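You operate a simulated robot arm through the tools that you are given. There is no shell and no other tool.

Carry out the task below with a simulated robot arm. There is one attempt and no reset: what you move stays moved.

Task
Put things in order on the top of the brown table. At the end: the silver steel die from the top of the brown table stands on top of the white spool; the black round brush stands where the silver steel die stood; the brass block from the top of the brown table stands where the blue peg stood; the blue peg stands where the black round brush stood; whatever was shut is shut again. Leave all else as you found it, and nothing knocked over.

Only the result counts: the job must be done as asked and must still hold three seconds after the hand-in. Knocking over, shifting, dropping, spilling or breaking anything else fails it.

Robot
A 7-joint arm with a two-finger parallel gripper, fixed in place. Base frame: the origin is at the foot of the arm, x ahead of it, y to its left, z up. Lengths are in mm, angles in degrees, forces in N, time in s.
With the tool pointing down near the work surface it reaches from about 220 to 580 mm from the base axis. Its first joint turns from -66.0 to 66.0 degrees. Payload 2.5 kg.
Tool frame: the origin (TCP) lies between the finger pads and is the grasp point; the fingertips stand 23 mm ahead of it; z points along the fingers, y is the line along which they close. Largest opening 94 mm; finger width 38, thickness 10; the body of the gripper, 54 by 96 mm, starts 39 mm behind the TCP.
Orientation is that of the tool frame in the base frame, as a unit quaternion [x, y, z, w]. With the fingers straight down and closing along the base's y, the tool's x points along the base's -x, its y along +y and its z along -z.

Tools
- The arm moves only by the tool jog_arm. Its argument "plan" is a list of rows, each a list of 7 numbers: the shift along the base's x, y, z in units of 400 mm (1.0 is 400 mm), then the turn, a rotation vector about the base's x, y, z in units of 45 degrees (1.0 is 45 degrees), then the opening in per cent of the stroke, from 0 (shut) to 100 (fully open). In form: [[tx, ty, tz, rx, ry, rz, gripper], ...]. A call has 1 to 20 rows; each row is the pose to reach, as a shift and turn from the pose commanded when the call began. A call with a number of a shift or a turn outside -1 to 1 is refused whole. Rows are played at 5 a second. More than 50 mm and 8.6 degrees between two rows, or a gripper value outside its range, and nothing of the call is played. Where a pose cannot be reached the arm comes as near as it can. A force on the tool above 40 N (or 10 N above the force at the start of the call, whichever is more), or a blocked arm, ends the call early, and 0.2 s more pass. Each finger travels about 108 mm/s and halts on what it meets, pressing with about 30 N; the grip force reading is that of the motor and also rises with nothing between the fingers. The clock runs only during rows and for 0.2 s after the last one: add rows that repeat a pose to give the fingers time. The reply holds the time, the measured pose of the TCP, the force on the tool along the base axes, the opening and the grip force, in the units named above and with some noise, with the torque about the TCP (base axes, N m) and any sound that the robot's microphone picked up.
- Cameras (640 x 400 px; columns grow to the right, rows downward): "scene" is fixed at [123.3, -410.3, 537.6]; the picture's right is [0.80, -0.60, 0.00], its down [-0.39, -0.51, -0.77] and it looks along [0.46, 0.61, -0.64] (base axes); focal length 307 px, centre (320, 200). "wrist" rides on the gripper at [86, 16, -75] in the tool frame; the picture's right is [-0.18, 0.98, 0.00], its down [-0.58, -0.11, -0.81] and it looks along [-0.79, -0.15, 0.59] (tool axes); focal length 243 px, centre (320, 200). There is no depth. A picture from a camera that has moved, and an enlarged one, comes with that camera's place and axes in the base frame and with its lens.
- capture(camera): a new picture of that camera. No time passes.
- inspect(camera, box): a new picture of the part [left, top, right, bottom] of that camera's present view, enlarged. No time passes.
- finish_job(): hands the job in; it is judged then, once.

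Nothing tells you positions but the pictures and the camera data. Unless the task says otherwise, let go and move clear before handing in.

The tools are called after "Emit:" by a JSON object that holds its "api" and its "payload". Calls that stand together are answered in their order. jog_arm: Moves the arm, as the interface text tells. Its arguments: {"type":"object","properties":{"plan":{"type":"array"}},"required":["plan"]} The other tools are called the same way: capture (camera) takes a picture; inspect (camera, box) takes an enlarged picture of a part of a camera's view; finish_job () hands the job in.

At the start:

```text
time: 0.0
position: [382.0, -65.5, 318.6]
tool_rot: [0.0, 1.0, 0.0, -0.001]
ft_force: [0.9, -0.6, 0.2]
torque: [-0.01, -0.02, 0.02]
opening: 94.0
grasp_force: 0.1
```

scene: 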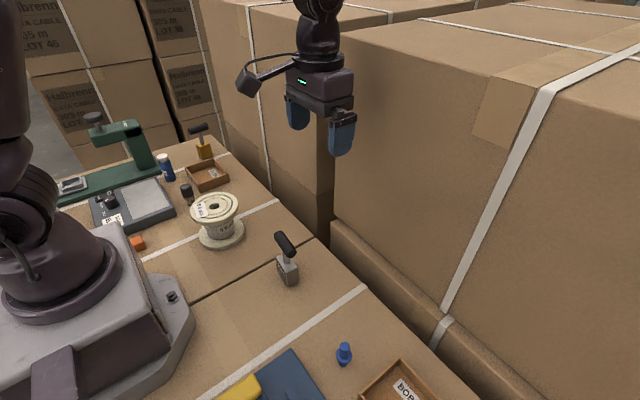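
wrist: 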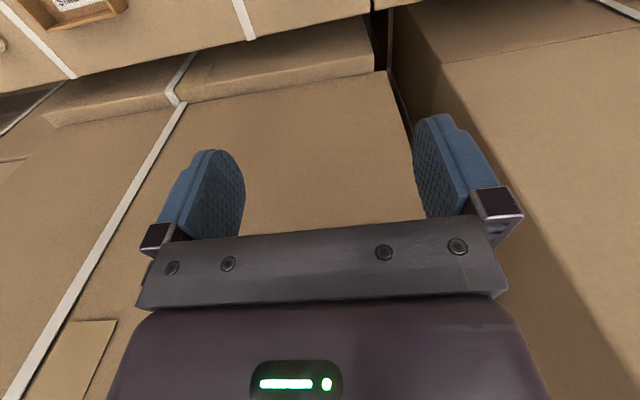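

I see a table of cardboard-textured top with a white spool, a silver stamp-like die, a blue peg, trays, and other items on the far end. First I look closer at the parts of the scene.

Emit:
{"api": "inspect", "payload": {"camera": "scene", "box": [60, 100, 260, 260]}}

Emit:
{"api": "inspect", "payload": {"camera": "scene", "box": [220, 220, 460, 400]}}

Emit:
{"api": "inspect", "payload": {"camera": "scene", "box": [150, 110, 250, 190]}}

Emit:
{"api": "inspect", "payload": {"camera": "scene", "box": [0, 240, 220, 400]}}

```text
2.50 times, centred on (160, 180) of scene
camera zoom: at [123.3, -410.3, 537.6], right [0.8, -0.6, 0.0], down [-0.39, -0.51, -0.77], along [0.46, 0.61, -0.64], focal length 767 px, centre (720, 250)
```

zoom: 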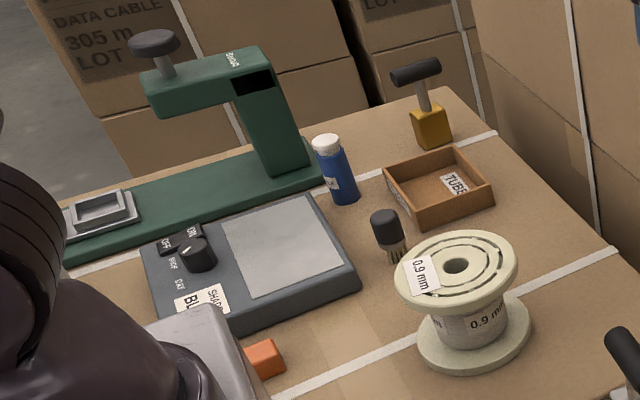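

```text
2.22 times, centred on (340, 310) of scene
camera zoom: at [123.3, -410.3, 537.6], right [0.8, -0.6, 0.0], down [-0.39, -0.51, -0.77], along [0.46, 0.61, -0.64], focal length 682 px, centre (276, -44)
```

zoom: 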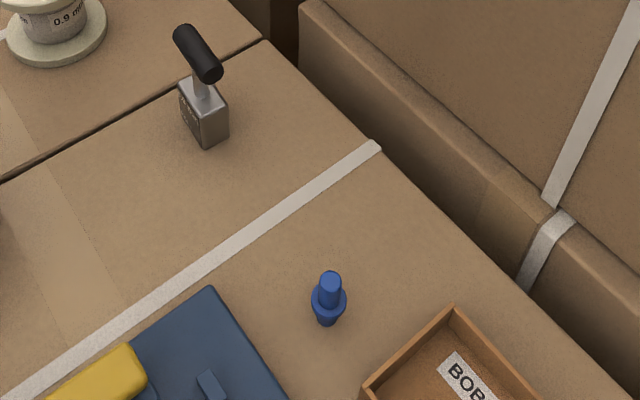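

```text
5.00 times, centred on (200, 150) of scene
camera zoom: at [123.3, -410.3, 537.6], right [0.8, -0.6, 0.0], down [-0.39, -0.51, -0.77], along [0.46, 0.61, -0.64], focal length 1534 px, centre (920, 450)
```

zoom: 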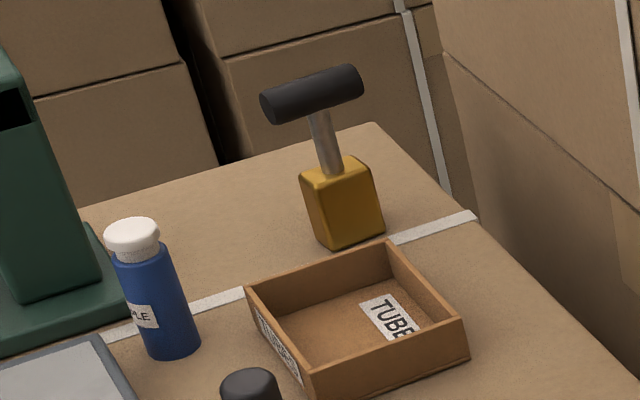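

```text
2.50 times, centred on (110, 320) of scene
camera zoom: at [123.3, -410.3, 537.6], right [0.8, -0.6, 0.0], down [-0.39, -0.51, -0.77], along [0.46, 0.61, -0.64], focal length 767 px, centre (845, -100)
```

zoom: 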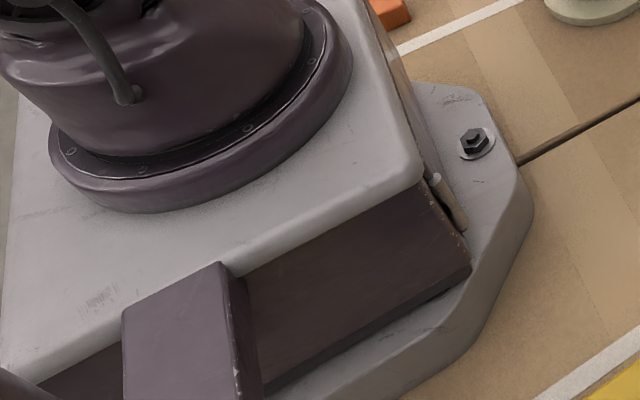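

The silver die looks to be near (310,-55), the blue peg near (285,-259), the brush near (228,309) and the brass block near (350,515), if the table is at z≈0. I'll turn the wrist camera toward the left end to triangulate these.

Emit:
{"api": "jog_arm", "payload": {"plan": [[-0.047, 0.095, 0.004, 0, 0, 0.143, 100], [-0.094, 0.189, 0.009, 0, 0, 0.286, 100], [-0.141, 0.284, 0.013, 0, 0, 0.429, 100], [-0.189, 0.379, 0.017, 0, 0, 0.571, 100], [-0.236, 0.473, 0.021, 0, 0, 0.714, 100], [-0.283, 0.568, 0.026, 0, 0, 0.857, 100], [-0.33, 0.6625, 0.03, 0, 0, 1.0, 100], [-0.33, 0.6625, 0.03, 0, 0, 1.0, 100]]}}

Emit:
{"api": "capture", "payload": {"camera": "wrist"}}

Emit:
{"api": "capture", "payload": {"camera": "scene"}}

```text
time: 1.8
position: [248.7, 199.9, 331.5]
tool_rot: [-0.384, 0.923, -0.001, 0.0]
ft_force: [0.2, 0.2, -1.1]
torque: [0.01, -0.02, -0.04]
opening: 93.8
grasp_force: 0.1
```

```text
taken
camera wrist: at [177.8, 149.6, 404.6], right [-0.57, 0.82, 0.0], down [0.49, 0.34, 0.81], along [0.66, 0.46, -0.59], focal length 243 px, centre (320, 200)
```

wrist: 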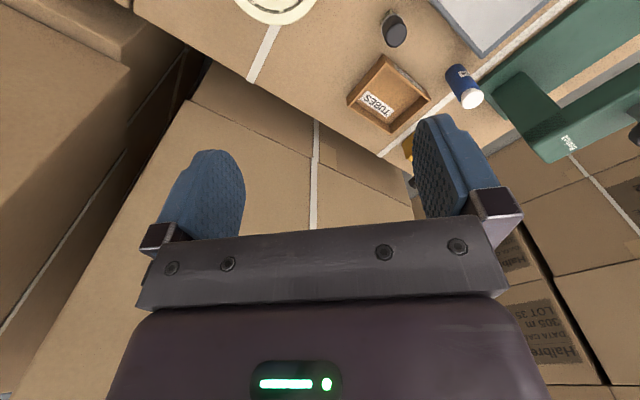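

```text
taken
```

scene: 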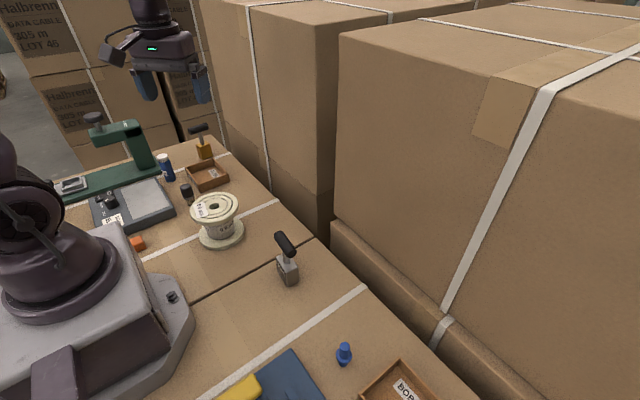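

The table top comes out near z≈0, so the brass block really is far away at about 620 mm radius. I'll enlarge each item for shape and dimensions.

Emit:
{"api": "inspect", "payload": {"camera": "scene", "box": [184, 118, 224, 164]}}

Emit:
{"api": "inspect", "payload": {"camera": "scene", "box": [165, 170, 255, 255]}}

Emit:
{"api": "inspect", "payload": {"camera": "scene", "box": [260, 225, 315, 295]}}

Emit:
{"api": "inspect", "payload": {"camera": "scene", "box": [320, 330, 375, 375]}}

Emit:
{"api": "inspect", "payload": {"camera": "wrist", "box": [340, 0, 480, 190]}}

Emit:
{"api": "inspect", "payload": {"camera": "scene", "box": [200, 330, 480, 400]}}

```text
8.70 times, centred on (204, 141) of scene
camera zoom: at [123.3, -410.3, 537.6], right [0.8, -0.6, 0.0], down [-0.39, -0.51, -0.77], along [0.46, 0.61, -0.64], focal length 2668 px, centre (1329, 713)
```

zoom: 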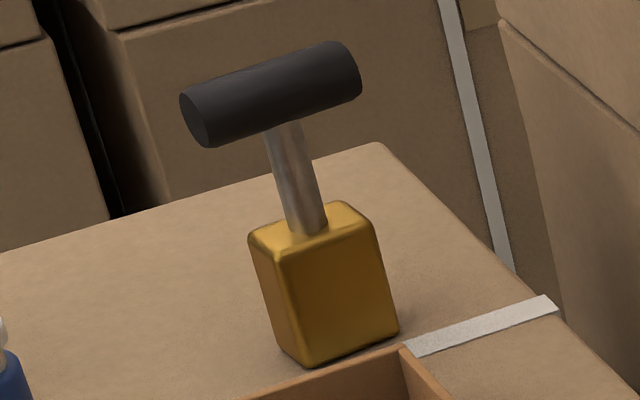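

```text
4.71 times, centred on (210, 212) of scene
camera zoom: at [123.3, -410.3, 537.6], right [0.8, -0.6, 0.0], down [-0.39, -0.51, -0.77], along [0.46, 0.61, -0.64], focal length 1444 px, centre (838, 141)
```

zoom: 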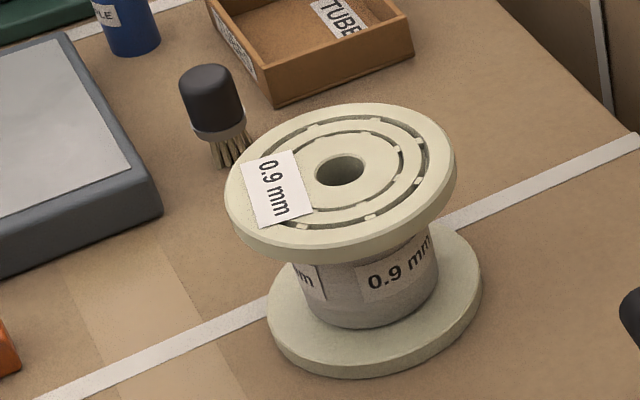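

```text
5.71 times, centred on (288, 260) of scene
camera zoom: at [123.3, -410.3, 537.6], right [0.8, -0.6, 0.0], down [-0.39, -0.51, -0.77], along [0.46, 0.61, -0.64], focal length 1753 px, centre (506, -143)
```

zoom: 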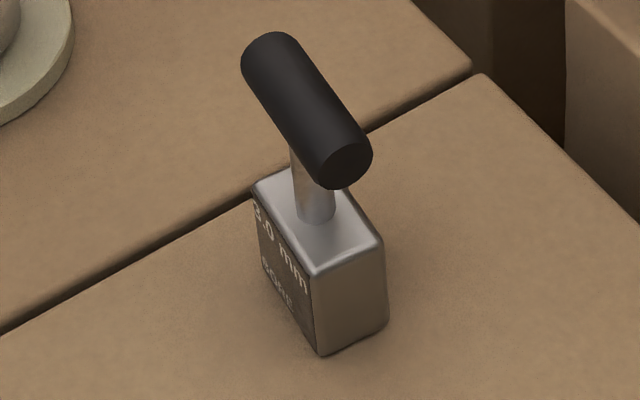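

```text
8.89 times, centred on (348, 352) of scene
camera zoom: at [123.3, -410.3, 537.6], right [0.8, -0.6, 0.0], down [-0.39, -0.51, -0.77], along [0.46, 0.61, -0.64], focal length 2727 px, centre (76, -1156)
```

zoom: 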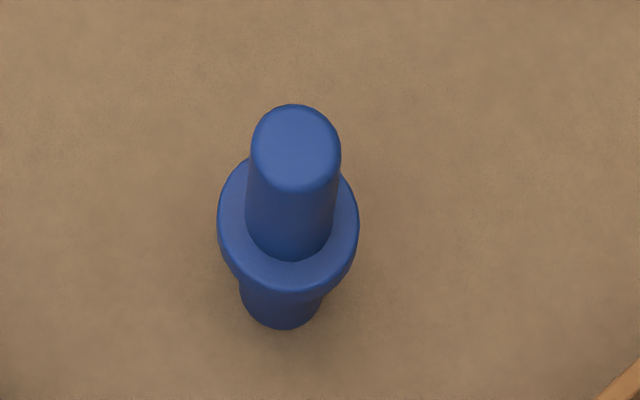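

```text
2.11 times, centred on (410, 95) of wrist
camera zoom: at [177.8, 149.6, 404.6], right [-0.57, 0.82, 0.0], down [0.49, 0.34, 0.81], along [0.66, 0.46, -0.59], focal length 511 px, centre (130, 421)
```

zoom: 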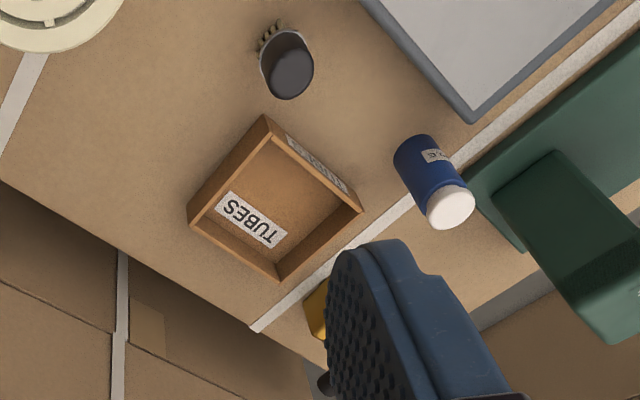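

```text
2.29 times, centred on (340, 365) of scene
camera zoom: at [123.3, -410.3, 537.6], right [0.8, -0.6, 0.0], down [-0.39, -0.51, -0.77], along [0.46, 0.61, -0.64], focal length 701 px, centre (274, -177)
```

zoom: 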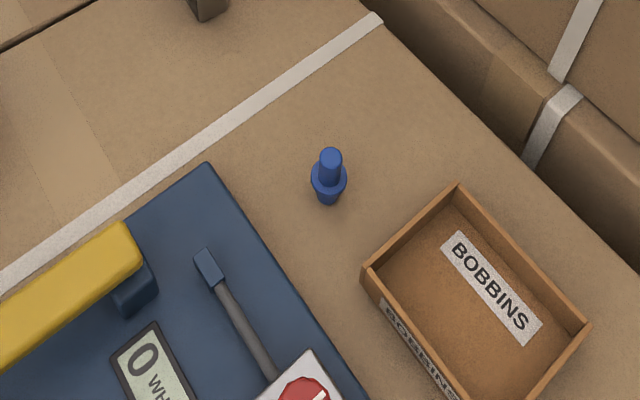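

I have estimates for all objects: silver die about (308,-56) with its bar along y at z≈104, spool about (245,141) with its top at z≈92, brush about (226,298), peg about (287,-259), brass about (348,507) with its bar along x at z≈101. Next I hover over the silver die with the fingers set to close across its bar.

Emit:
{"api": "jog_arm", "payload": {"plan": [[0.0205, -0.0913, -0.0357, 0, 0, 0.1239, 100], [0.0411, -0.1825, -0.0714, 0, 0, 0.2477, 100], [0.0616, -0.2738, -0.1071, 0, 0, 0.3716, 100], [0.0821, -0.365, -0.1429, 0, 0, 0.4954, 100], [0.1027, -0.4563, -0.1786, 0, 0, 0.6193, 100], [0.1232, -0.5475, -0.2143, 0, 0, 0.7431, 100], [0.1438, -0.6388, -0.25, 0, 0, 0.867, 100], [0.1438, -0.6388, -0.25, 0, 0, 0.867, 100]]}}

Emit:
{"api": "capture", "payload": {"camera": "wrist"}}

Emit:
{"api": "capture", "payload": {"camera": "scene"}}

```text
time: 3.6
position: [308.4, -56.9, 228.2]
tool_rot: [-0.67, 0.742, -0.001, 0.0]
ft_force: [-0.6, 0.7, 0.0]
torque: [-0.03, 0.01, 0.03]
opening: 94.0
grasp_force: 0.1
```

```text
taken
camera wrist: at [283.2, -140.7, 301.3], right [-0.96, 0.28, 0.0], down [0.17, 0.57, 0.81], along [0.23, 0.77, -0.59], focal length 243 px, centre (320, 200)
```

wrist: 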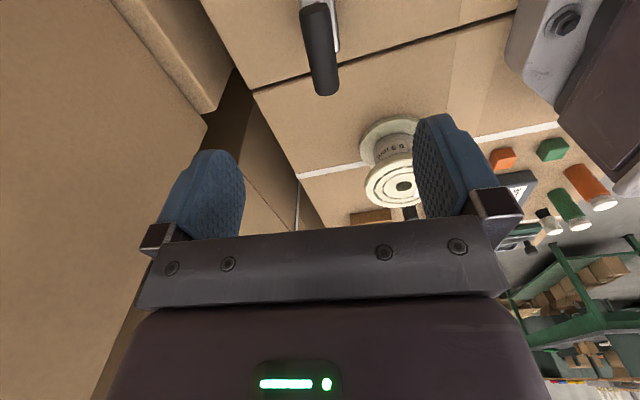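

```text
taken
```

scene: 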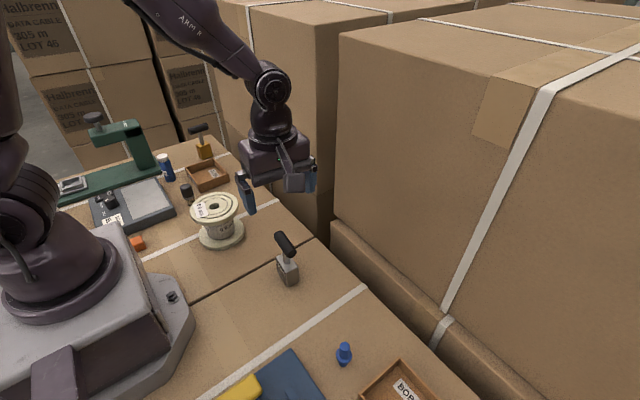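

The die's bar shows between the fingers at the top of the wrist view. I enlarge it to measure it.

Emit:
{"api": "inspect", "payload": {"camera": "wrist", "box": [260, 0, 420, 100]}}

Emit:
{"api": "inspect", "payload": {"camera": "wrist", "box": [330, 100, 450, 230]}}

Emit:
{"api": "inspect", "payload": {"camera": "scene", "box": [170, 170, 320, 300]}}

```text
4.00 times, centred on (340, 50) of wrist
camera zoom: at [283.2, -140.7, 301.3], right [-0.96, 0.28, 0.0], down [0.17, 0.57, 0.81], along [0.23, 0.77, -0.59], focal length 970 px, centre (240, 800)
```

zoom: 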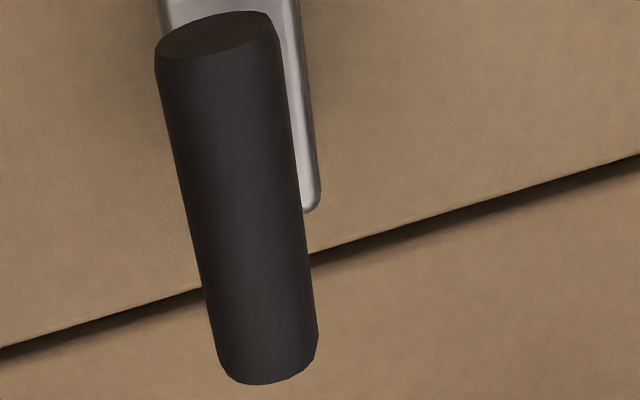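

```text
3.08 times, centred on (390, 165) of wrist
camera zoom: at [283.2, -140.7, 301.3], right [-0.96, 0.28, 0.0], down [0.17, 0.57, 0.81], along [0.23, 0.77, -0.59], focal length 746 px, centre (105, 308)
```

zoom: 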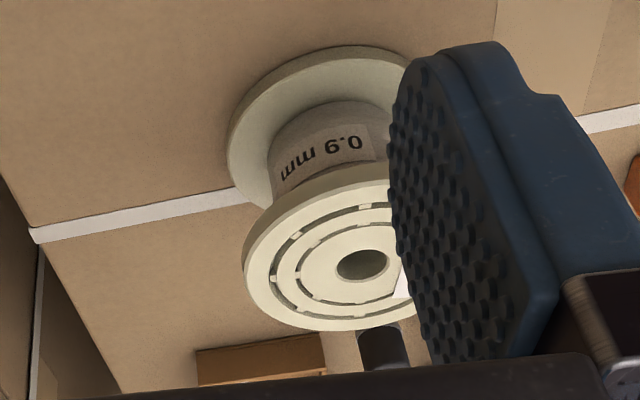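

```text
3.08 times, centred on (245, 235) of scene
camera zoom: at [123.3, -410.3, 537.6], right [0.8, -0.6, 0.0], down [-0.39, -0.51, -0.77], along [0.46, 0.61, -0.64], focal length 944 px, centre (551, 92)
```

zoom: 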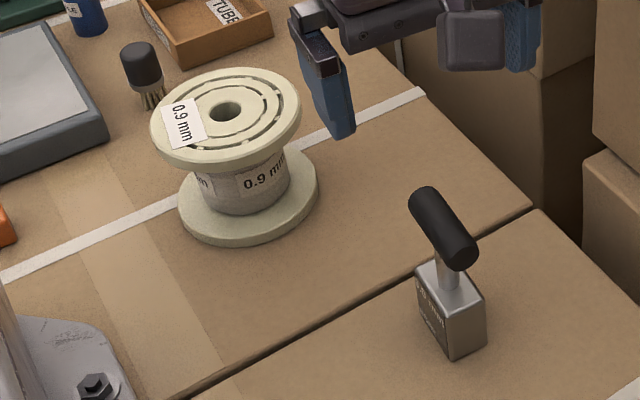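

The bar centre measures about (306,-60), z≈105, diameter 20 mm, turned about 7° from the y axis. I descend and close on it.

Emit:
{"api": "jog_arm", "payload": {"plan": [[-0.001, -0.004, -0.08, 0, 0, -0.01, 100], [-0.0025, -0.0075, -0.16, 0, 0, -0.03, 100], [-0.0025, -0.0075, -0.24, 0, 0, -0.03, 100], [-0.0025, -0.0075, -0.32, 0, 0, -0.03, 100], [-0.0025, -0.0075, -0.32, 0, 0, -0.03, 100]]}}

Emit:
{"api": "capture", "payload": {"camera": "wrist"}}

Emit:
{"api": "inspect", "payload": {"camera": "scene", "box": [220, 180, 360, 300]}}

```text
time: 4.8
position: [307.3, -59.5, 102.3]
tool_rot: [-0.661, 0.751, 0.0, 0.001]
ft_force: [0.2, 0.4, 0.5]
torque: [-0.03, 0.0, 0.01]
opening: 93.7
grasp_force: 0.0
```

```text
taken
camera wrist: at [281.3, -142.7, 175.7], right [-0.95, 0.31, 0.0], down [0.18, 0.56, 0.81], along [0.25, 0.77, -0.59], focal length 243 px, centre (320, 200)
```

wrist: 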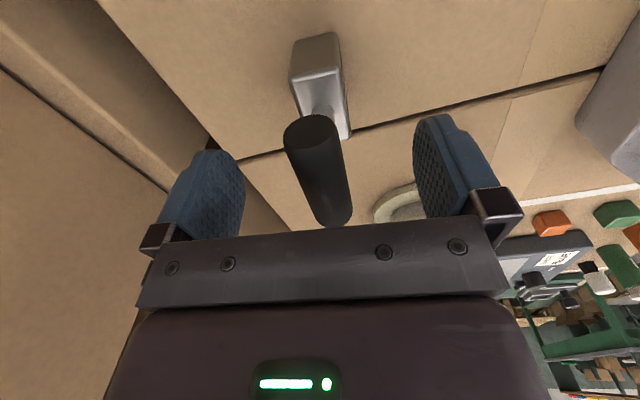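

```text
3.33 times, centred on (290, 240) of scene
camera zoom: at [123.3, -410.3, 537.6], right [0.8, -0.6, 0.0], down [-0.39, -0.51, -0.77], along [0.46, 0.61, -0.64], focal length 1023 px, centre (420, 67)
```

zoom: 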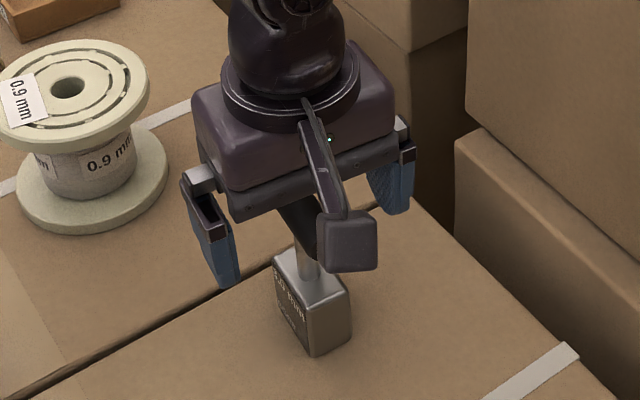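

The bar is centred between the fingers. I close on it, then lift slightly to check.

Emit:
{"api": "jog_arm", "payload": {"plan": [[0, 0, 0, 0, 0, 0, 50], [0, 0, 0, 0, 0, 0, 30], [0, 0, 0, 0, 0, 0, 15], [0, 0, 0, 0, 0, 0, 0], [0, 0, 0, 0, 0, 0, 0], [0, 0, 0, 0, 0, 0, 0]]}}

Emit:
{"api": "jog_arm", "payload": {"plan": [[0, 0, 0.02, 0, 0, 0, 0], [0, 0, 0.05, 0, 0, 0, 0], [0, 0, 0.05, 0, 0, 0, 0]]}}

Emit:
{"api": "inspect", "payload": {"camera": "scene", "box": [220, 180, 360, 300]}}

Emit:
{"api": "capture", "payload": {"camera": "wrist"}}

```text
time: 6.2
position: [307.1, -59.0, 102.8]
tool_rot: [-0.661, 0.75, 0.0, 0.001]
ft_force: [-0.7, -0.4, -5.4]
torque: [-0.02, 0.08, 0.0]
opening: 13.8
grasp_force: 29.7
```

```text
time: 7.0
position: [307.4, -57.9, 124.3]
tool_rot: [-0.66, 0.751, 0.0, 0.0]
ft_force: [-0.8, -0.3, -4.9]
torque: [-0.05, 0.03, -0.11]
opening: 13.9
grasp_force: 30.3
```

```text
3.33 times, centred on (290, 240) of scene
camera zoom: at [123.3, -410.3, 537.6], right [0.8, -0.6, 0.0], down [-0.39, -0.51, -0.77], along [0.46, 0.61, -0.64], focal length 1023 px, centre (420, 67)
```

zoom: 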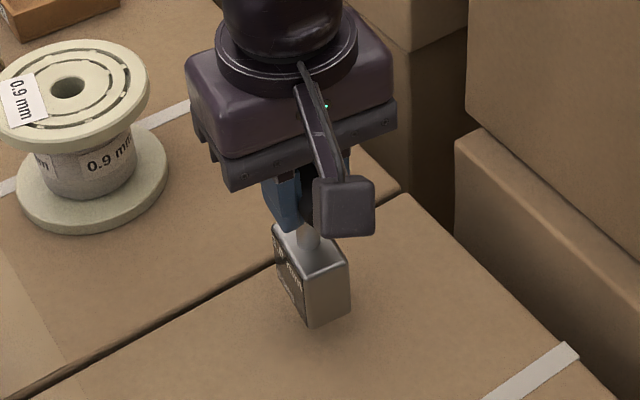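

```text
taken
camera wrist: at [281.8, -141.3, 197.1], right [-0.95, 0.31, 0.0], down [0.18, 0.56, 0.81], along [0.25, 0.77, -0.59], focal length 243 px, centre (320, 200)
```

wrist: 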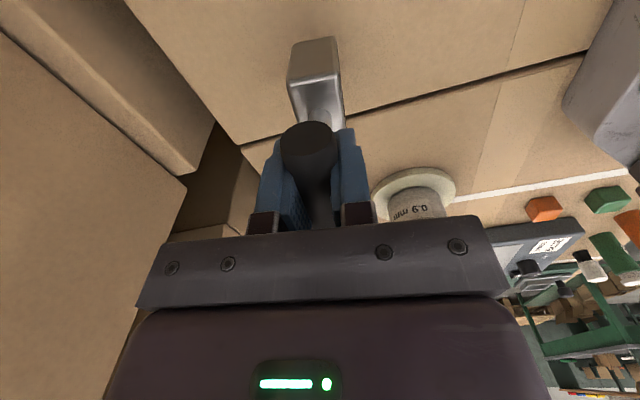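

The die is held; about 5 N of weight shows. I lift it to clear the spool and carry it to about (246,137).

Emit:
{"api": "jog_arm", "payload": {"plan": [[0, 0, 0.08, 0, 0, 0, 0], [0, 0, 0.16, 0, 0, 0, 0], [0, 0, 0.24, 0, 0, 0, 0], [0, 0, 0.32, 0, 0, 0, 0], [-0.019, 0.061, 0.32, 0, 0, 0, 0], [-0.038, 0.1225, 0.32, 0, 0, 0, 0], [-0.057, 0.184, 0.32, 0, 0, 0, 0], [-0.076, 0.245, 0.32, 0, 0, 0, 0], [-0.095, 0.306, 0.32, 0, 0, 0, 0], [-0.114, 0.3675, 0.32, 0, 0, 0, 0], [-0.133, 0.429, 0.32, 0, 0, 0, 0], [-0.151, 0.49, 0.32, 0, 0, 0, 0], [-0.151, 0.49, 0.32, 0, 0, 0, 0]]}}

Emit:
{"api": "capture", "payload": {"camera": "wrist"}}

Emit:
{"api": "inspect", "payload": {"camera": "scene", "box": [150, 110, 290, 260]}}

```text
time: 9.8
position: [245.5, 140.2, 253.0]
tool_rot: [-0.661, 0.75, -0.001, 0.0]
ft_force: [-1.2, 0.9, -4.3]
torque: [0.16, 0.36, 0.24]
opening: 14.3
grasp_force: 30.0
```

```text
taken
camera wrist: at [219.3, 56.0, 325.6], right [-0.95, 0.31, 0.0], down [0.18, 0.56, 0.81], along [0.25, 0.77, -0.59], focal length 243 px, centre (320, 200)
```

wrist: 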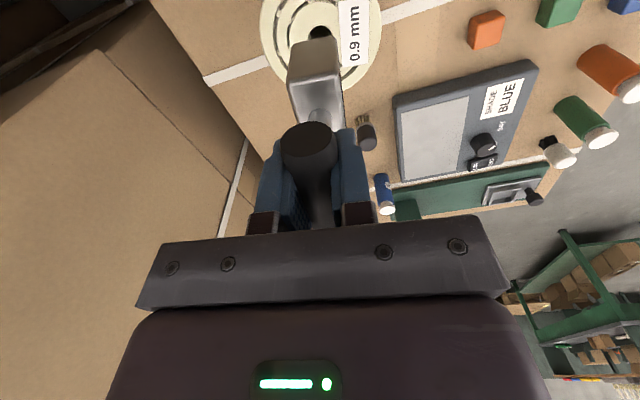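

```text
2.67 times, centred on (220, 185) of scene
camera zoom: at [123.3, -410.3, 537.6], right [0.8, -0.6, 0.0], down [-0.39, -0.51, -0.77], along [0.46, 0.61, -0.64], focal length 818 px, centre (587, 240)
```

zoom: 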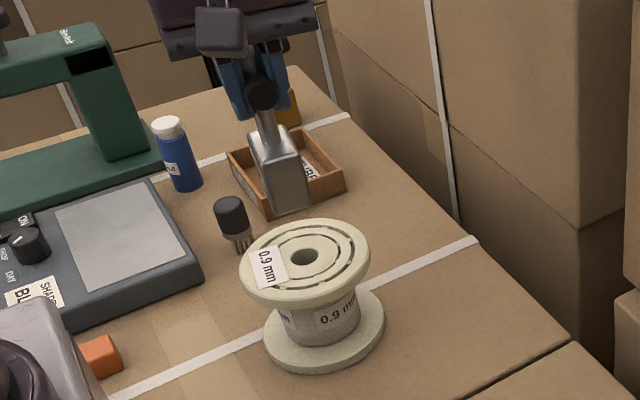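

The die hangs above the spool. I lower it most of the way and check the gap.

Emit:
{"api": "jog_arm", "payload": {"plan": [[0, -0.004, -0.04, 0, 0, 0, 0], [0, -0.004, -0.08, 0, 0, 0, 0], [0, -0.004, -0.115, 0, 0, 0, 0], [0, -0.004, -0.115, 0, 0, 0, 0]]}}

Emit:
{"api": "capture", "payload": {"camera": "wrist"}}

Emit:
{"api": "inspect", "payload": {"camera": "scene", "box": [170, 130, 270, 250]}}

```text
time: 10.8
position: [243.3, 136.8, 206.3]
tool_rot: [-0.66, 0.751, 0.001, 0.0]
ft_force: [0.0, -0.8, -4.8]
torque: [0.09, -0.25, -0.19]
opening: 14.2
grasp_force: 29.9
```

```text
taken
camera wrist: at [218.1, 53.4, 279.1], right [-0.95, 0.31, 0.0], down [0.18, 0.56, 0.81], along [0.25, 0.77, -0.59], focal length 243 px, centre (320, 200)
```

wrist: 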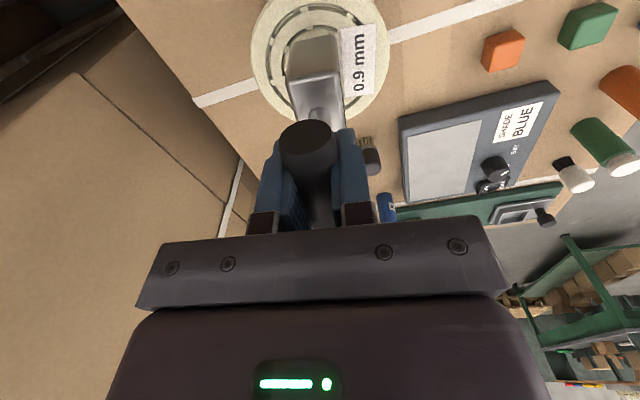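

```text
3.33 times, centred on (220, 190) of scene
camera zoom: at [123.3, -410.3, 537.6], right [0.8, -0.6, 0.0], down [-0.39, -0.51, -0.77], along [0.46, 0.61, -0.64], focal length 1023 px, centre (653, 233)
```

zoom: 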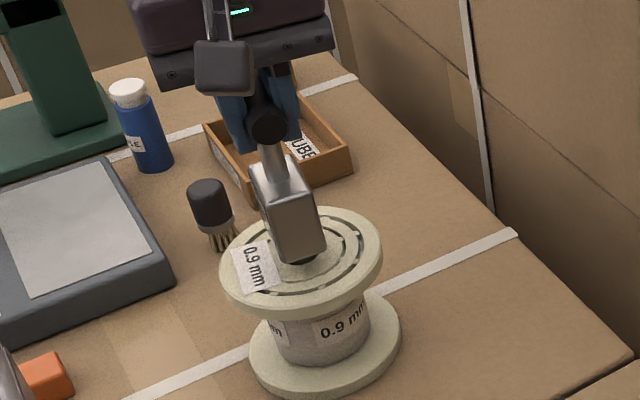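

The die is centred over the spool, about 10 mm above it. I lower it in small steps and watch the force.

Emit:
{"api": "jog_arm", "payload": {"plan": [[0, 0, -0.007, 0, 0, 0, 0], [0, 0, -0.014, 0, 0, 0, 0], [0, 0, -0.02, 0, 0, 0, 0], [0, 0, -0.02, 0, 0, 0, 0]]}}

Emit:
{"api": "inspect", "payload": {"camera": "scene", "box": [180, 160, 260, 240]}}

```text
time: 11.8
position: [246.2, 135.2, 198.6]
tool_rot: [-0.661, 0.751, 0.0, -0.001]
ft_force: [0.7, -0.5, -5.0]
torque: [-0.01, -0.27, -0.07]
opening: 13.7
grasp_force: 30.1
```

```text
5.00 times, centred on (220, 200) of scene
camera zoom: at [123.3, -410.3, 537.6], right [0.8, -0.6, 0.0], down [-0.39, -0.51, -0.77], along [0.46, 0.61, -0.64], focal length 1534 px, centre (820, 200)
```

zoom: 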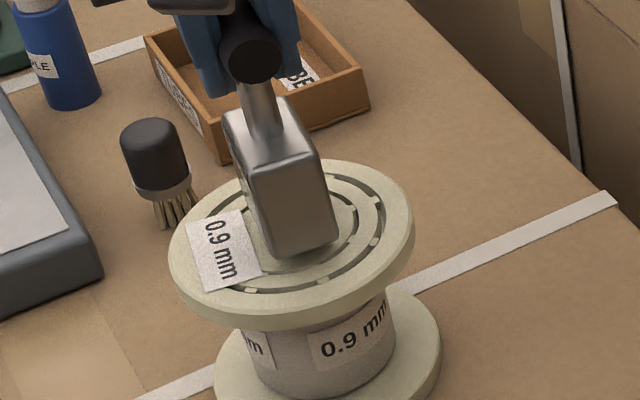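

Emit:
{"api": "jog_arm", "payload": {"plan": [[0, 0, -0.004, 0, 0, 0, 0], [0, 0, -0.008, 0, 0, 0, 0], [0, 0, -0.008, 0, 0, 0, 0]]}}

Emit:
{"api": "jog_arm", "payload": {"plan": [[0, 0, -0.003, 0, 0, 0, 0], [0, 0, -0.003, 0, 0, 0, 0]]}}

```text
time: 12.6
position: [245.7, 136.2, 194.8]
tool_rot: [-0.661, 0.751, -0.001, 0.0]
ft_force: [-0.9, 2.3, -4.1]
torque: [0.01, 0.33, 0.1]
opening: 13.9
grasp_force: 29.9
```

```text
time: 13.2
position: [246.1, 136.3, 192.9]
tool_rot: [-0.66, 0.751, 0.0, 0.0]
ft_force: [0.3, -1.0, -7.3]
torque: [-0.16, -0.34, 0.24]
opening: 13.9
grasp_force: 30.0
```

No clear contact yet. I keep lowering in small steps.

Emit:
{"api": "jog_arm", "payload": {"plan": [[0, 0, -0.003, 0, 0, 0, 0], [0, 0, -0.005, 0, 0, 0, 0], [0, 0, -0.005, 0, 0, 0, 0]]}}

Emit:
{"api": "inspect", "payload": {"camera": "scene", "box": [190, 170, 250, 230]}}

```text
time: 14.0
position: [246.5, 137.6, 191.5]
tool_rot: [-0.661, 0.751, 0.0, 0.0]
ft_force: [2.1, -2.4, -7.7]
torque: [-0.34, -0.27, 0.11]
opening: 13.8
grasp_force: 29.9
```

```text
6.67 times, centred on (220, 200) of scene
camera zoom: at [123.3, -410.3, 537.6], right [0.8, -0.6, 0.0], down [-0.39, -0.51, -0.77], along [0.46, 0.61, -0.64], focal length 2045 px, centre (987, 200)
```

zoom: 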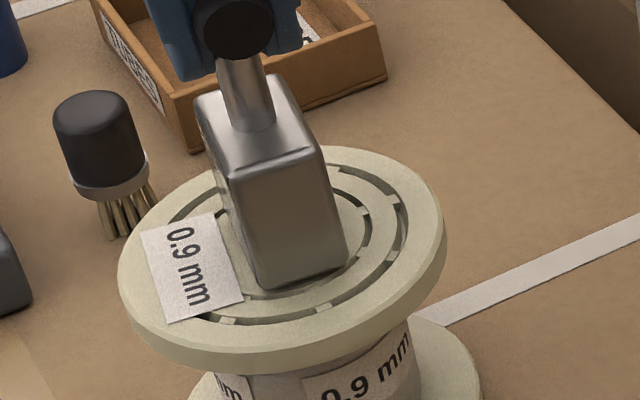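

Emit:
{"api": "jog_arm", "payload": {"plan": [[0, 0, -0.0025, 0, 0, 0, 0], [0, 0, -0.0025, 0, 0, 0, 0], [0, 0, -0.0025, 0, 0, 0, 0]]}}

Emit:
{"api": "jog_arm", "payload": {"plan": [[0, 0, -0.0025, 0, 0, 0, 0], [0, 0, -0.0025, 0, 0, 0, 0], [0, 0, -0.0025, 0, 0, 0, 0]]}}

Emit:
{"api": "inspect", "payload": {"camera": "scene", "box": [190, 170, 250, 230]}}

```text
time: 14.8
position: [245.7, 136.3, 190.2]
tool_rot: [-0.661, 0.751, -0.001, 0.0]
ft_force: [0.2, -2.1, -6.4]
torque: [-0.06, -0.65, 0.18]
opening: 14.1
grasp_force: 29.6
```

```text
time: 15.6
position: [245.5, 137.5, 189.1]
tool_rot: [-0.661, 0.751, 0.001, 0.0]
ft_force: [-0.5, -0.3, -1.7]
torque: [0.02, 0.07, 0.06]
opening: 13.7
grasp_force: 29.9
```

```text
6.67 times, centred on (220, 200) of scene
camera zoom: at [123.3, -410.3, 537.6], right [0.8, -0.6, 0.0], down [-0.39, -0.51, -0.77], along [0.46, 0.61, -0.64], focal length 2045 px, centre (987, 200)
```

zoom: 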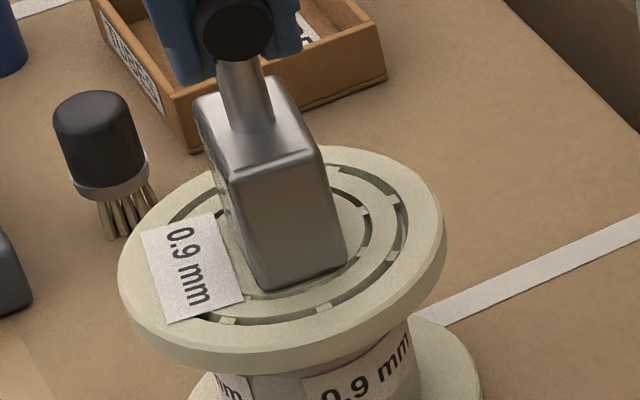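

The weight is now on the spool (force down to -1.7 N) and the picture is steady. I open gently.

Emit:
{"api": "jog_arm", "payload": {"plan": [[0, 0, -0.0005, 0, 0, 0, 0], [0, 0, -0.0005, 0, 0, 0, 17], [0, 0, -0.0005, 0, 0, 0, 22], [0, 0, -0.0005, 0, 0, 0, 35], [0, 0, -0.0005, 0, 0, 0, 60], [0, 0, -0.0005, 0, 0, 0, 60], [0, 0, -0.0005, 0, 0, 0, 60]]}}

Emit:
{"api": "inspect", "payload": {"camera": "scene", "box": [190, 170, 250, 230]}}

Emit:
{"api": "capture", "payload": {"camera": "wrist"}}

```text
time: 17.2
position: [246.2, 136.7, 188.2]
tool_rot: [-0.661, 0.751, 0.0, 0.0]
ft_force: [0.1, -1.2, 0.3]
torque: [0.03, -0.03, 0.04]
opening: 56.5
grasp_force: 0.1
```

```text
6.67 times, centred on (220, 200) of scene
camera zoom: at [123.3, -410.3, 537.6], right [0.8, -0.6, 0.0], down [-0.39, -0.51, -0.77], along [0.46, 0.61, -0.64], focal length 2045 px, centre (987, 200)
```

zoom: 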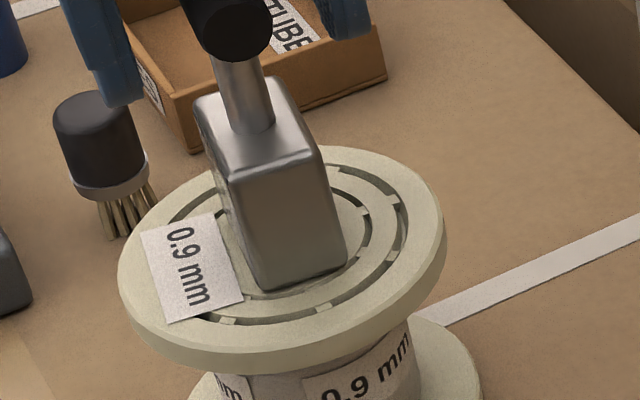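

```text
taken
camera wrist: at [220.2, 53.3, 262.2], right [-0.95, 0.31, 0.0], down [0.18, 0.56, 0.81], along [0.25, 0.77, -0.59], focal length 243 px, centre (320, 200)
```

wrist: 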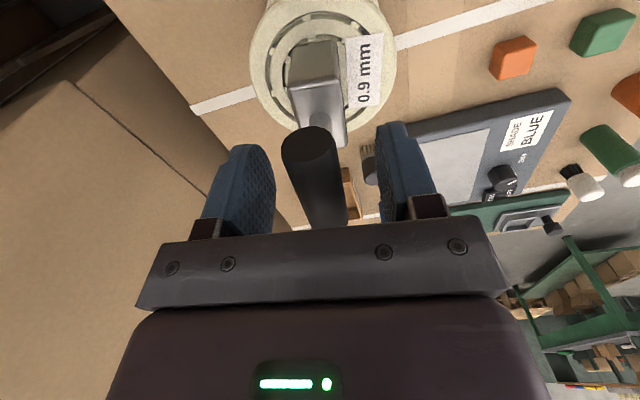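

The silver die stands on the spool. I rise clear and move over toward the brush.

Emit:
{"api": "jog_arm", "payload": {"plan": [[0, 0, 0.05, 0, 0, 0, 60], [0, 0, 0.12, 0, 0, 0, 60], [0, 0, 0.2, 0, 0, 0, 60], [0, 0, 0.28, 0, 0, 0, 60], [-0.007, 0.058, 0.28, 0, 0, -0.14, 60], [-0.014, 0.116, 0.28, 0, 0, -0.28, 60], [-0.021, 0.174, 0.28, 0, 0, -0.42, 60], [-0.028, 0.232, 0.28, 0, 0, -0.56, 60], [-0.035, 0.29, 0.28, 0, 0, -0.7, 60], [-0.043, 0.348, 0.28, 0, 0, -0.84, 60], [-0.051, 0.405, 0.28, 0, 0, -0.98, 60], [-0.051, 0.405, 0.28, 0, 0, -0.98, 60]]}}

Emit:
{"api": "jog_arm", "payload": {"plan": [[0, 0, -0.09, 0, 0, -0.14, 60], [0, 0, -0.18, 0, 0, -0.28, 60], [0, 0, -0.26, 0, 0, -0.41, 60], [0, 0, -0.33, 0, 0, -0.41, 60], [0, 0, -0.33, 0, 0, -0.41, 60]]}}

Emit:
{"api": "capture", "payload": {"camera": "wrist"}}

Emit:
{"api": "capture", "payload": {"camera": "scene"}}

```text
time: 19.8
position: [225.4, 301.9, 301.8]
tool_rot: [-0.33, 0.944, 0.0, 0.001]
ft_force: [-0.4, 0.1, 0.6]
torque: [-0.02, 0.0, 0.02]
opening: 56.5
grasp_force: 0.1
```

```text
time: 21.0
position: [224.7, 298.4, 166.9]
tool_rot: [-0.174, 0.985, 0.0, 0.0]
ft_force: [0.0, -0.2, -0.9]
torque: [0.05, 0.0, -0.03]
opening: 56.5
grasp_force: 0.0
```

```text
taken
camera wrist: at [138.6, 282.7, 241.3], right [-0.17, 0.99, 0.0], down [0.58, 0.1, 0.81], along [0.8, 0.13, -0.59], focal length 243 px, centre (320, 200)
```

wrist: 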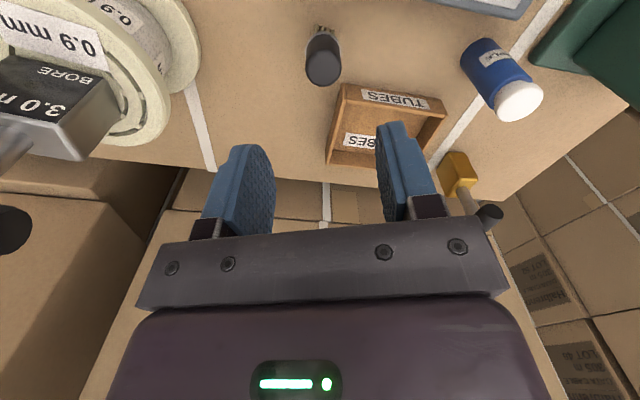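

```text
taken
```

scene: 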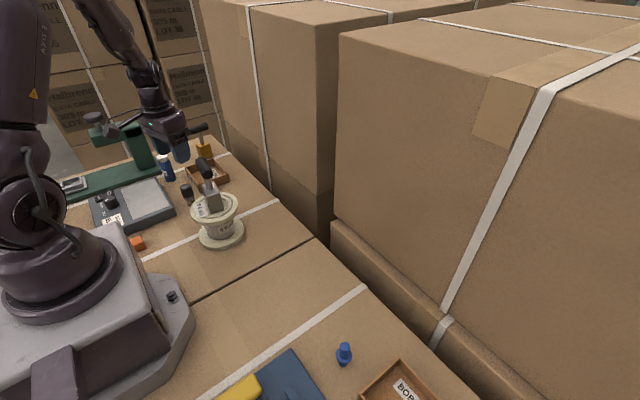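

Brush is in view below the fingers, with the tray, bottle and brass block beyond. I enlarge to measure.

Emit:
{"api": "inspect", "payload": {"camera": "wrist", "box": [280, 0, 380, 100]}}

Emit:
{"api": "inspect", "payload": {"camera": "wrist", "box": [400, 130, 520, 240]}}

Emit:
{"api": "inspect", "payload": {"camera": "scene", "box": [165, 120, 245, 250]}}

```text
4.00 times, centred on (330, 50) of wrist
camera zoom: at [138.6, 282.7, 241.3], right [-0.17, 0.99, 0.0], down [0.58, 0.1, 0.81], along [0.8, 0.13, -0.59], focal length 970 px, centre (280, 800)
```

zoom: 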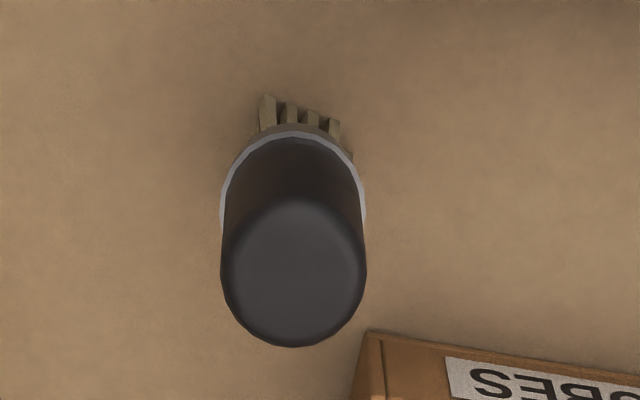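

```text
3.64 times, centred on (460, 185) of wrist
camera zoom: at [138.6, 282.7, 241.3], right [-0.17, 0.99, 0.0], down [0.58, 0.1, 0.81], along [0.8, 0.13, -0.59], focal length 882 px, centre (-189, 254)
```

zoom: 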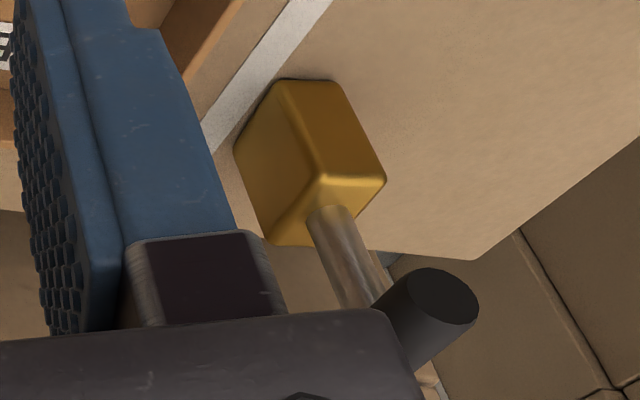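

```text
3.08 times, centred on (205, 185) of scene
camera zoom: at [123.3, -410.3, 537.6], right [0.8, -0.6, 0.0], down [-0.39, -0.51, -0.77], along [0.46, 0.61, -0.64], focal length 944 px, centre (674, 246)
```

zoom: 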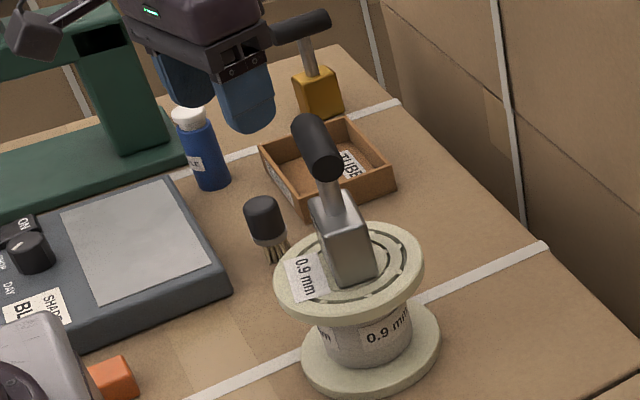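

The brush measures at (224.5,298.4), diameter about 27 mm, top about z 65, and the gripper is right over it. I descend and grip the black body.

Emit:
{"api": "jog_arm", "payload": {"plan": [[-0.003, 0.0025, -0.08, 0, 0, 0, 60], [-0.003, 0.0025, -0.16, 0, 0, 0, 60], [-0.003, 0.0025, -0.23, 0, 0, 0, 60], [-0.003, 0.0025, -0.2775, 0, 0, 0, 60], [-0.003, 0.0025, -0.2775, 0, 0, 0, 60]]}}

Emit:
{"api": "capture", "payload": {"camera": "wrist"}}

Emit:
{"api": "inspect", "payload": {"camera": "scene", "box": [145, 120, 245, 220]}}

```text
time: 22.2
position: [225.8, 299.4, 57.7]
tool_rot: [-0.175, 0.985, 0.001, 0.0]
ft_force: [-1.2, -0.7, -0.4]
torque: [0.0, -0.01, 0.0]
opening: 56.5
grasp_force: 0.0
```

```text
taken
camera wrist: at [139.2, 284.9, 130.4], right [-0.17, 0.99, 0.0], down [0.58, 0.1, 0.81], along [0.8, 0.13, -0.59], focal length 243 px, centre (320, 200)
```

wrist: 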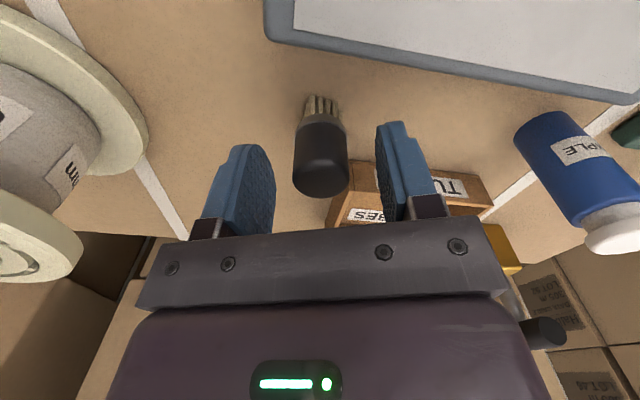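

```text
4.00 times, centred on (195, 170) of scene
camera zoom: at [123.3, -410.3, 537.6], right [0.8, -0.6, 0.0], down [-0.39, -0.51, -0.77], along [0.46, 0.61, -0.64], focal length 1227 px, centre (820, 320)
```

zoom: 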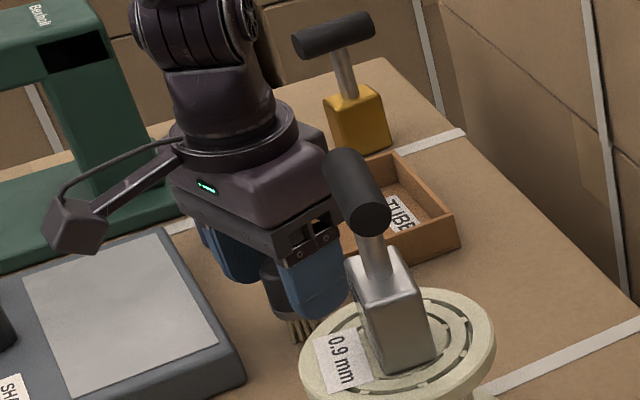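

The brush sits centred between the fingers. I close and lift.

Emit:
{"api": "jog_arm", "payload": {"plan": [[0, 0, 0, 0, 0, 0, 45], [0, 0, 0, 0, 0, 0, 33], [0, 0, 0, 0, 0, 0, 20], [0, 0, 0, 0, 0, 0, 10], [0, 0, 0, 0, 0, 0, 0], [0, 0, 0, 0, 0, 0, 0]]}}

Emit:
{"api": "jog_arm", "payload": {"plan": [[0, 0, 0.02, 0, 0, 0, 0], [0, 0, 0.06, 0, 0, 0, 0], [0, 0, 0.06, 0, 0, 0, 0]]}}

Emit:
{"api": "capture", "payload": {"camera": "wrist"}}

Emit:
{"api": "inspect", "payload": {"camera": "scene", "box": [145, 120, 245, 220]}}

```text
time: 23.6
position: [224.4, 299.1, 56.1]
tool_rot: [-0.175, 0.985, 0.0, 0.0]
ft_force: [-0.2, 0.1, 0.4]
torque: [0.02, 0.01, 0.0]
opening: 26.8
grasp_force: 29.7
```

```text
time: 24.4
position: [223.8, 298.8, 81.4]
tool_rot: [-0.175, 0.985, -0.001, 0.0]
ft_force: [-0.5, 0.2, 0.2]
torque: [-0.02, 0.0, 0.06]
opening: 26.9
grasp_force: 30.5
```

```text
taken
camera wrist: at [138.1, 285.2, 154.1], right [-0.17, 0.99, 0.0], down [0.58, 0.1, 0.81], along [0.8, 0.13, -0.59], focal length 243 px, centre (320, 200)
```

wrist: 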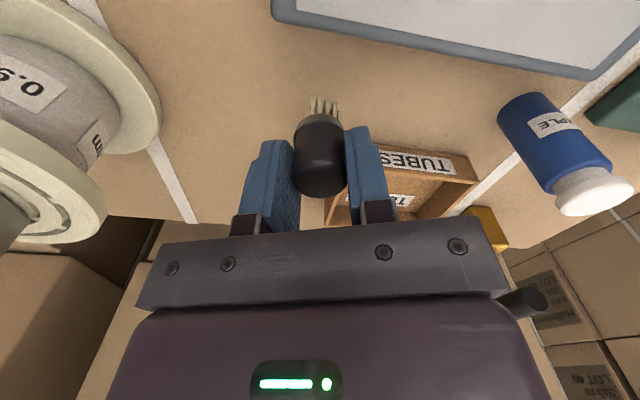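

```text
4.00 times, centred on (195, 170) of scene
camera zoom: at [123.3, -410.3, 537.6], right [0.8, -0.6, 0.0], down [-0.39, -0.51, -0.77], along [0.46, 0.61, -0.64], focal length 1227 px, centre (820, 320)
```

zoom: 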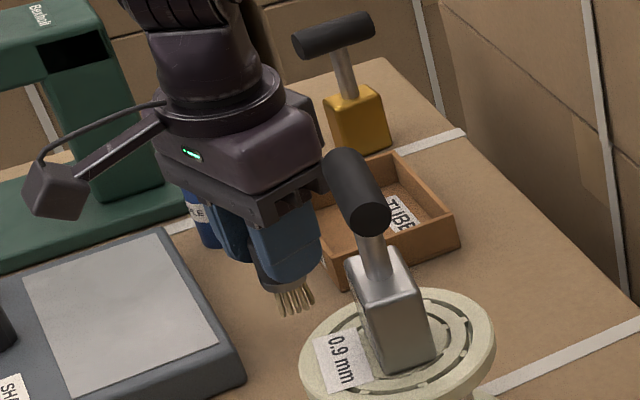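

The brush is held upright. I lift it above the die on the spool and carry it across to the die's old place at (307,-58).

Emit:
{"api": "jog_arm", "payload": {"plan": [[0, 0, 0.1095, 0, 0, 0, 0], [0, 0, 0.219, 0, 0, 0, 0], [0, 0, 0.3285, 0, 0, 0, 0], [0, 0, 0.438, 0, 0, 0, 0], [0, 0, 0.5475, 0, 0, 0, 0], [0.0206, -0.089, 0.5475, 0, 0, -0.0444, 0], [0.0413, -0.178, 0.5475, 0, 0, -0.0888, 0], [0.0619, -0.267, 0.5475, 0, 0, -0.1332, 0], [0.0825, -0.356, 0.5475, 0, 0, -0.1776, 0], [0.1031, -0.445, 0.5475, 0, 0, -0.222, 0], [0.1238, -0.534, 0.5475, 0, 0, -0.2664, 0], [0.1444, -0.623, 0.5475, 0, 0, -0.3108, 0], [0.165, -0.712, 0.5475, 0, 0, -0.3552, 0], [0.1856, -0.801, 0.5475, 0, 0, -0.3996, 0], [0.2063, -0.89, 0.5475, 0, 0, -0.444, 0], [0.2063, -0.89, 0.5475, 0, 0, -0.444, 0]]}}

Emit:
{"api": "jog_arm", "payload": {"plan": [[0, 0, -0.11, 0, 0, 0, 0], [0, 0, -0.22, 0, 0, 0, 0], [0, 0, -0.33, 0, 0, 0, 0], [0, 0, -0.44, 0, 0, 0, 0], [0, 0, -0.55, 0, 0, 0, 0], [0, 0, -0.58, 0, 0, 0, 0], [0, 0, -0.58, 0, 0, 0, 0]]}}

Emit:
{"api": "capture", "payload": {"camera": "wrist"}}

Emit:
{"api": "capture", "payload": {"camera": "scene"}}

Emit:
{"api": "inspect", "payload": {"camera": "scene", "box": [220, 180, 360, 300]}}

```text
time: 27.8
position: [307.2, -58.7, 299.1]
tool_rot: [-0.002, 1.0, 0.0, 0.0]
ft_force: [-0.7, -0.1, -0.6]
torque: [-0.01, 0.02, 0.01]
opening: 26.7
grasp_force: 30.2
```

```text
time: 29.4
position: [306.5, -56.8, 69.9]
tool_rot: [-0.002, 1.0, 0.0, 0.001]
ft_force: [-0.1, -0.6, -0.2]
torque: [0.0, 0.0, 0.03]
opening: 26.8
grasp_force: 29.8
```

```text
taken
camera wrist: at [220.7, -41.5, 143.0], right [0.18, 0.98, 0.0], down [0.58, -0.11, 0.81], along [0.79, -0.15, -0.59], focal length 243 px, centre (320, 200)
```

wrist: 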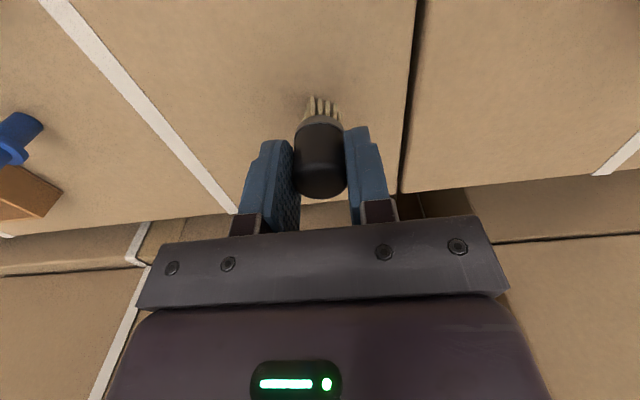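

```text
taken
```

scene: 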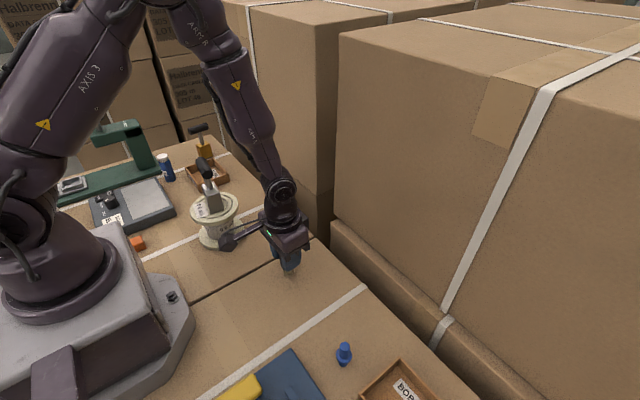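

```text
3.33 times, centred on (290, 240) of scene
camera zoom: at [123.3, -410.3, 537.6], right [0.8, -0.6, 0.0], down [-0.39, -0.51, -0.77], along [0.46, 0.61, -0.64], focal length 1023 px, centre (420, 67)
```

zoom: 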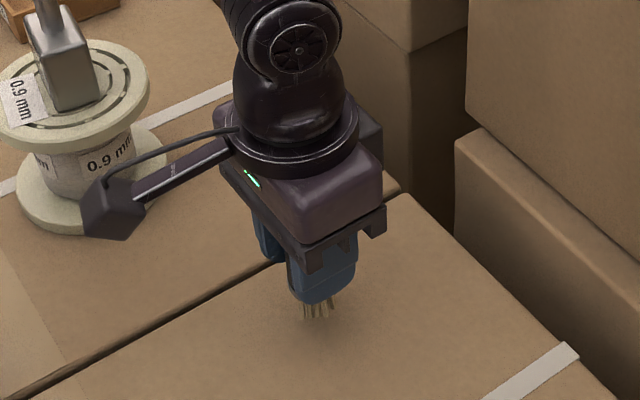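

The brush hangs about 11 mm above the die's old spot. I lower it to the height it was gripped at and release.

Emit:
{"api": "jog_arm", "payload": {"plan": [[0, 0, -0.012, 0, 0, 0, 0], [0, 0, -0.022, 0, 0, 0, 0], [0, 0, -0.0265, 0, 0, 0, 0], [0, 0, -0.0265, 0, 0, 0, 0], [0, 0, -0.0265, 0, 0, 0, 0]]}}

Emit:
{"api": "inspect", "payload": {"camera": "scene", "box": [260, 220, 330, 290]}}

```text
time: 30.6
position: [306.6, -56.2, 58.3]
tool_rot: [-0.002, 1.0, 0.0, 0.0]
ft_force: [0.4, 1.0, -0.3]
torque: [0.05, 0.01, 0.02]
opening: 26.7
grasp_force: 30.0
```

```text
5.71 times, centred on (295, 255) of scene
camera zoom: at [123.3, -410.3, 537.6], right [0.8, -0.6, 0.0], down [-0.39, -0.51, -0.77], along [0.46, 0.61, -0.64], focal length 1753 px, centre (463, -114)
```

zoom: 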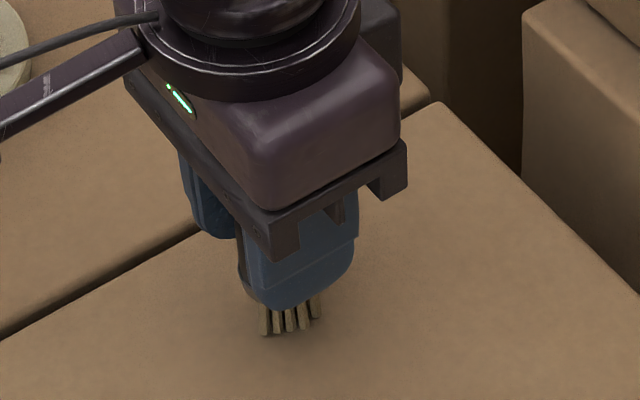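

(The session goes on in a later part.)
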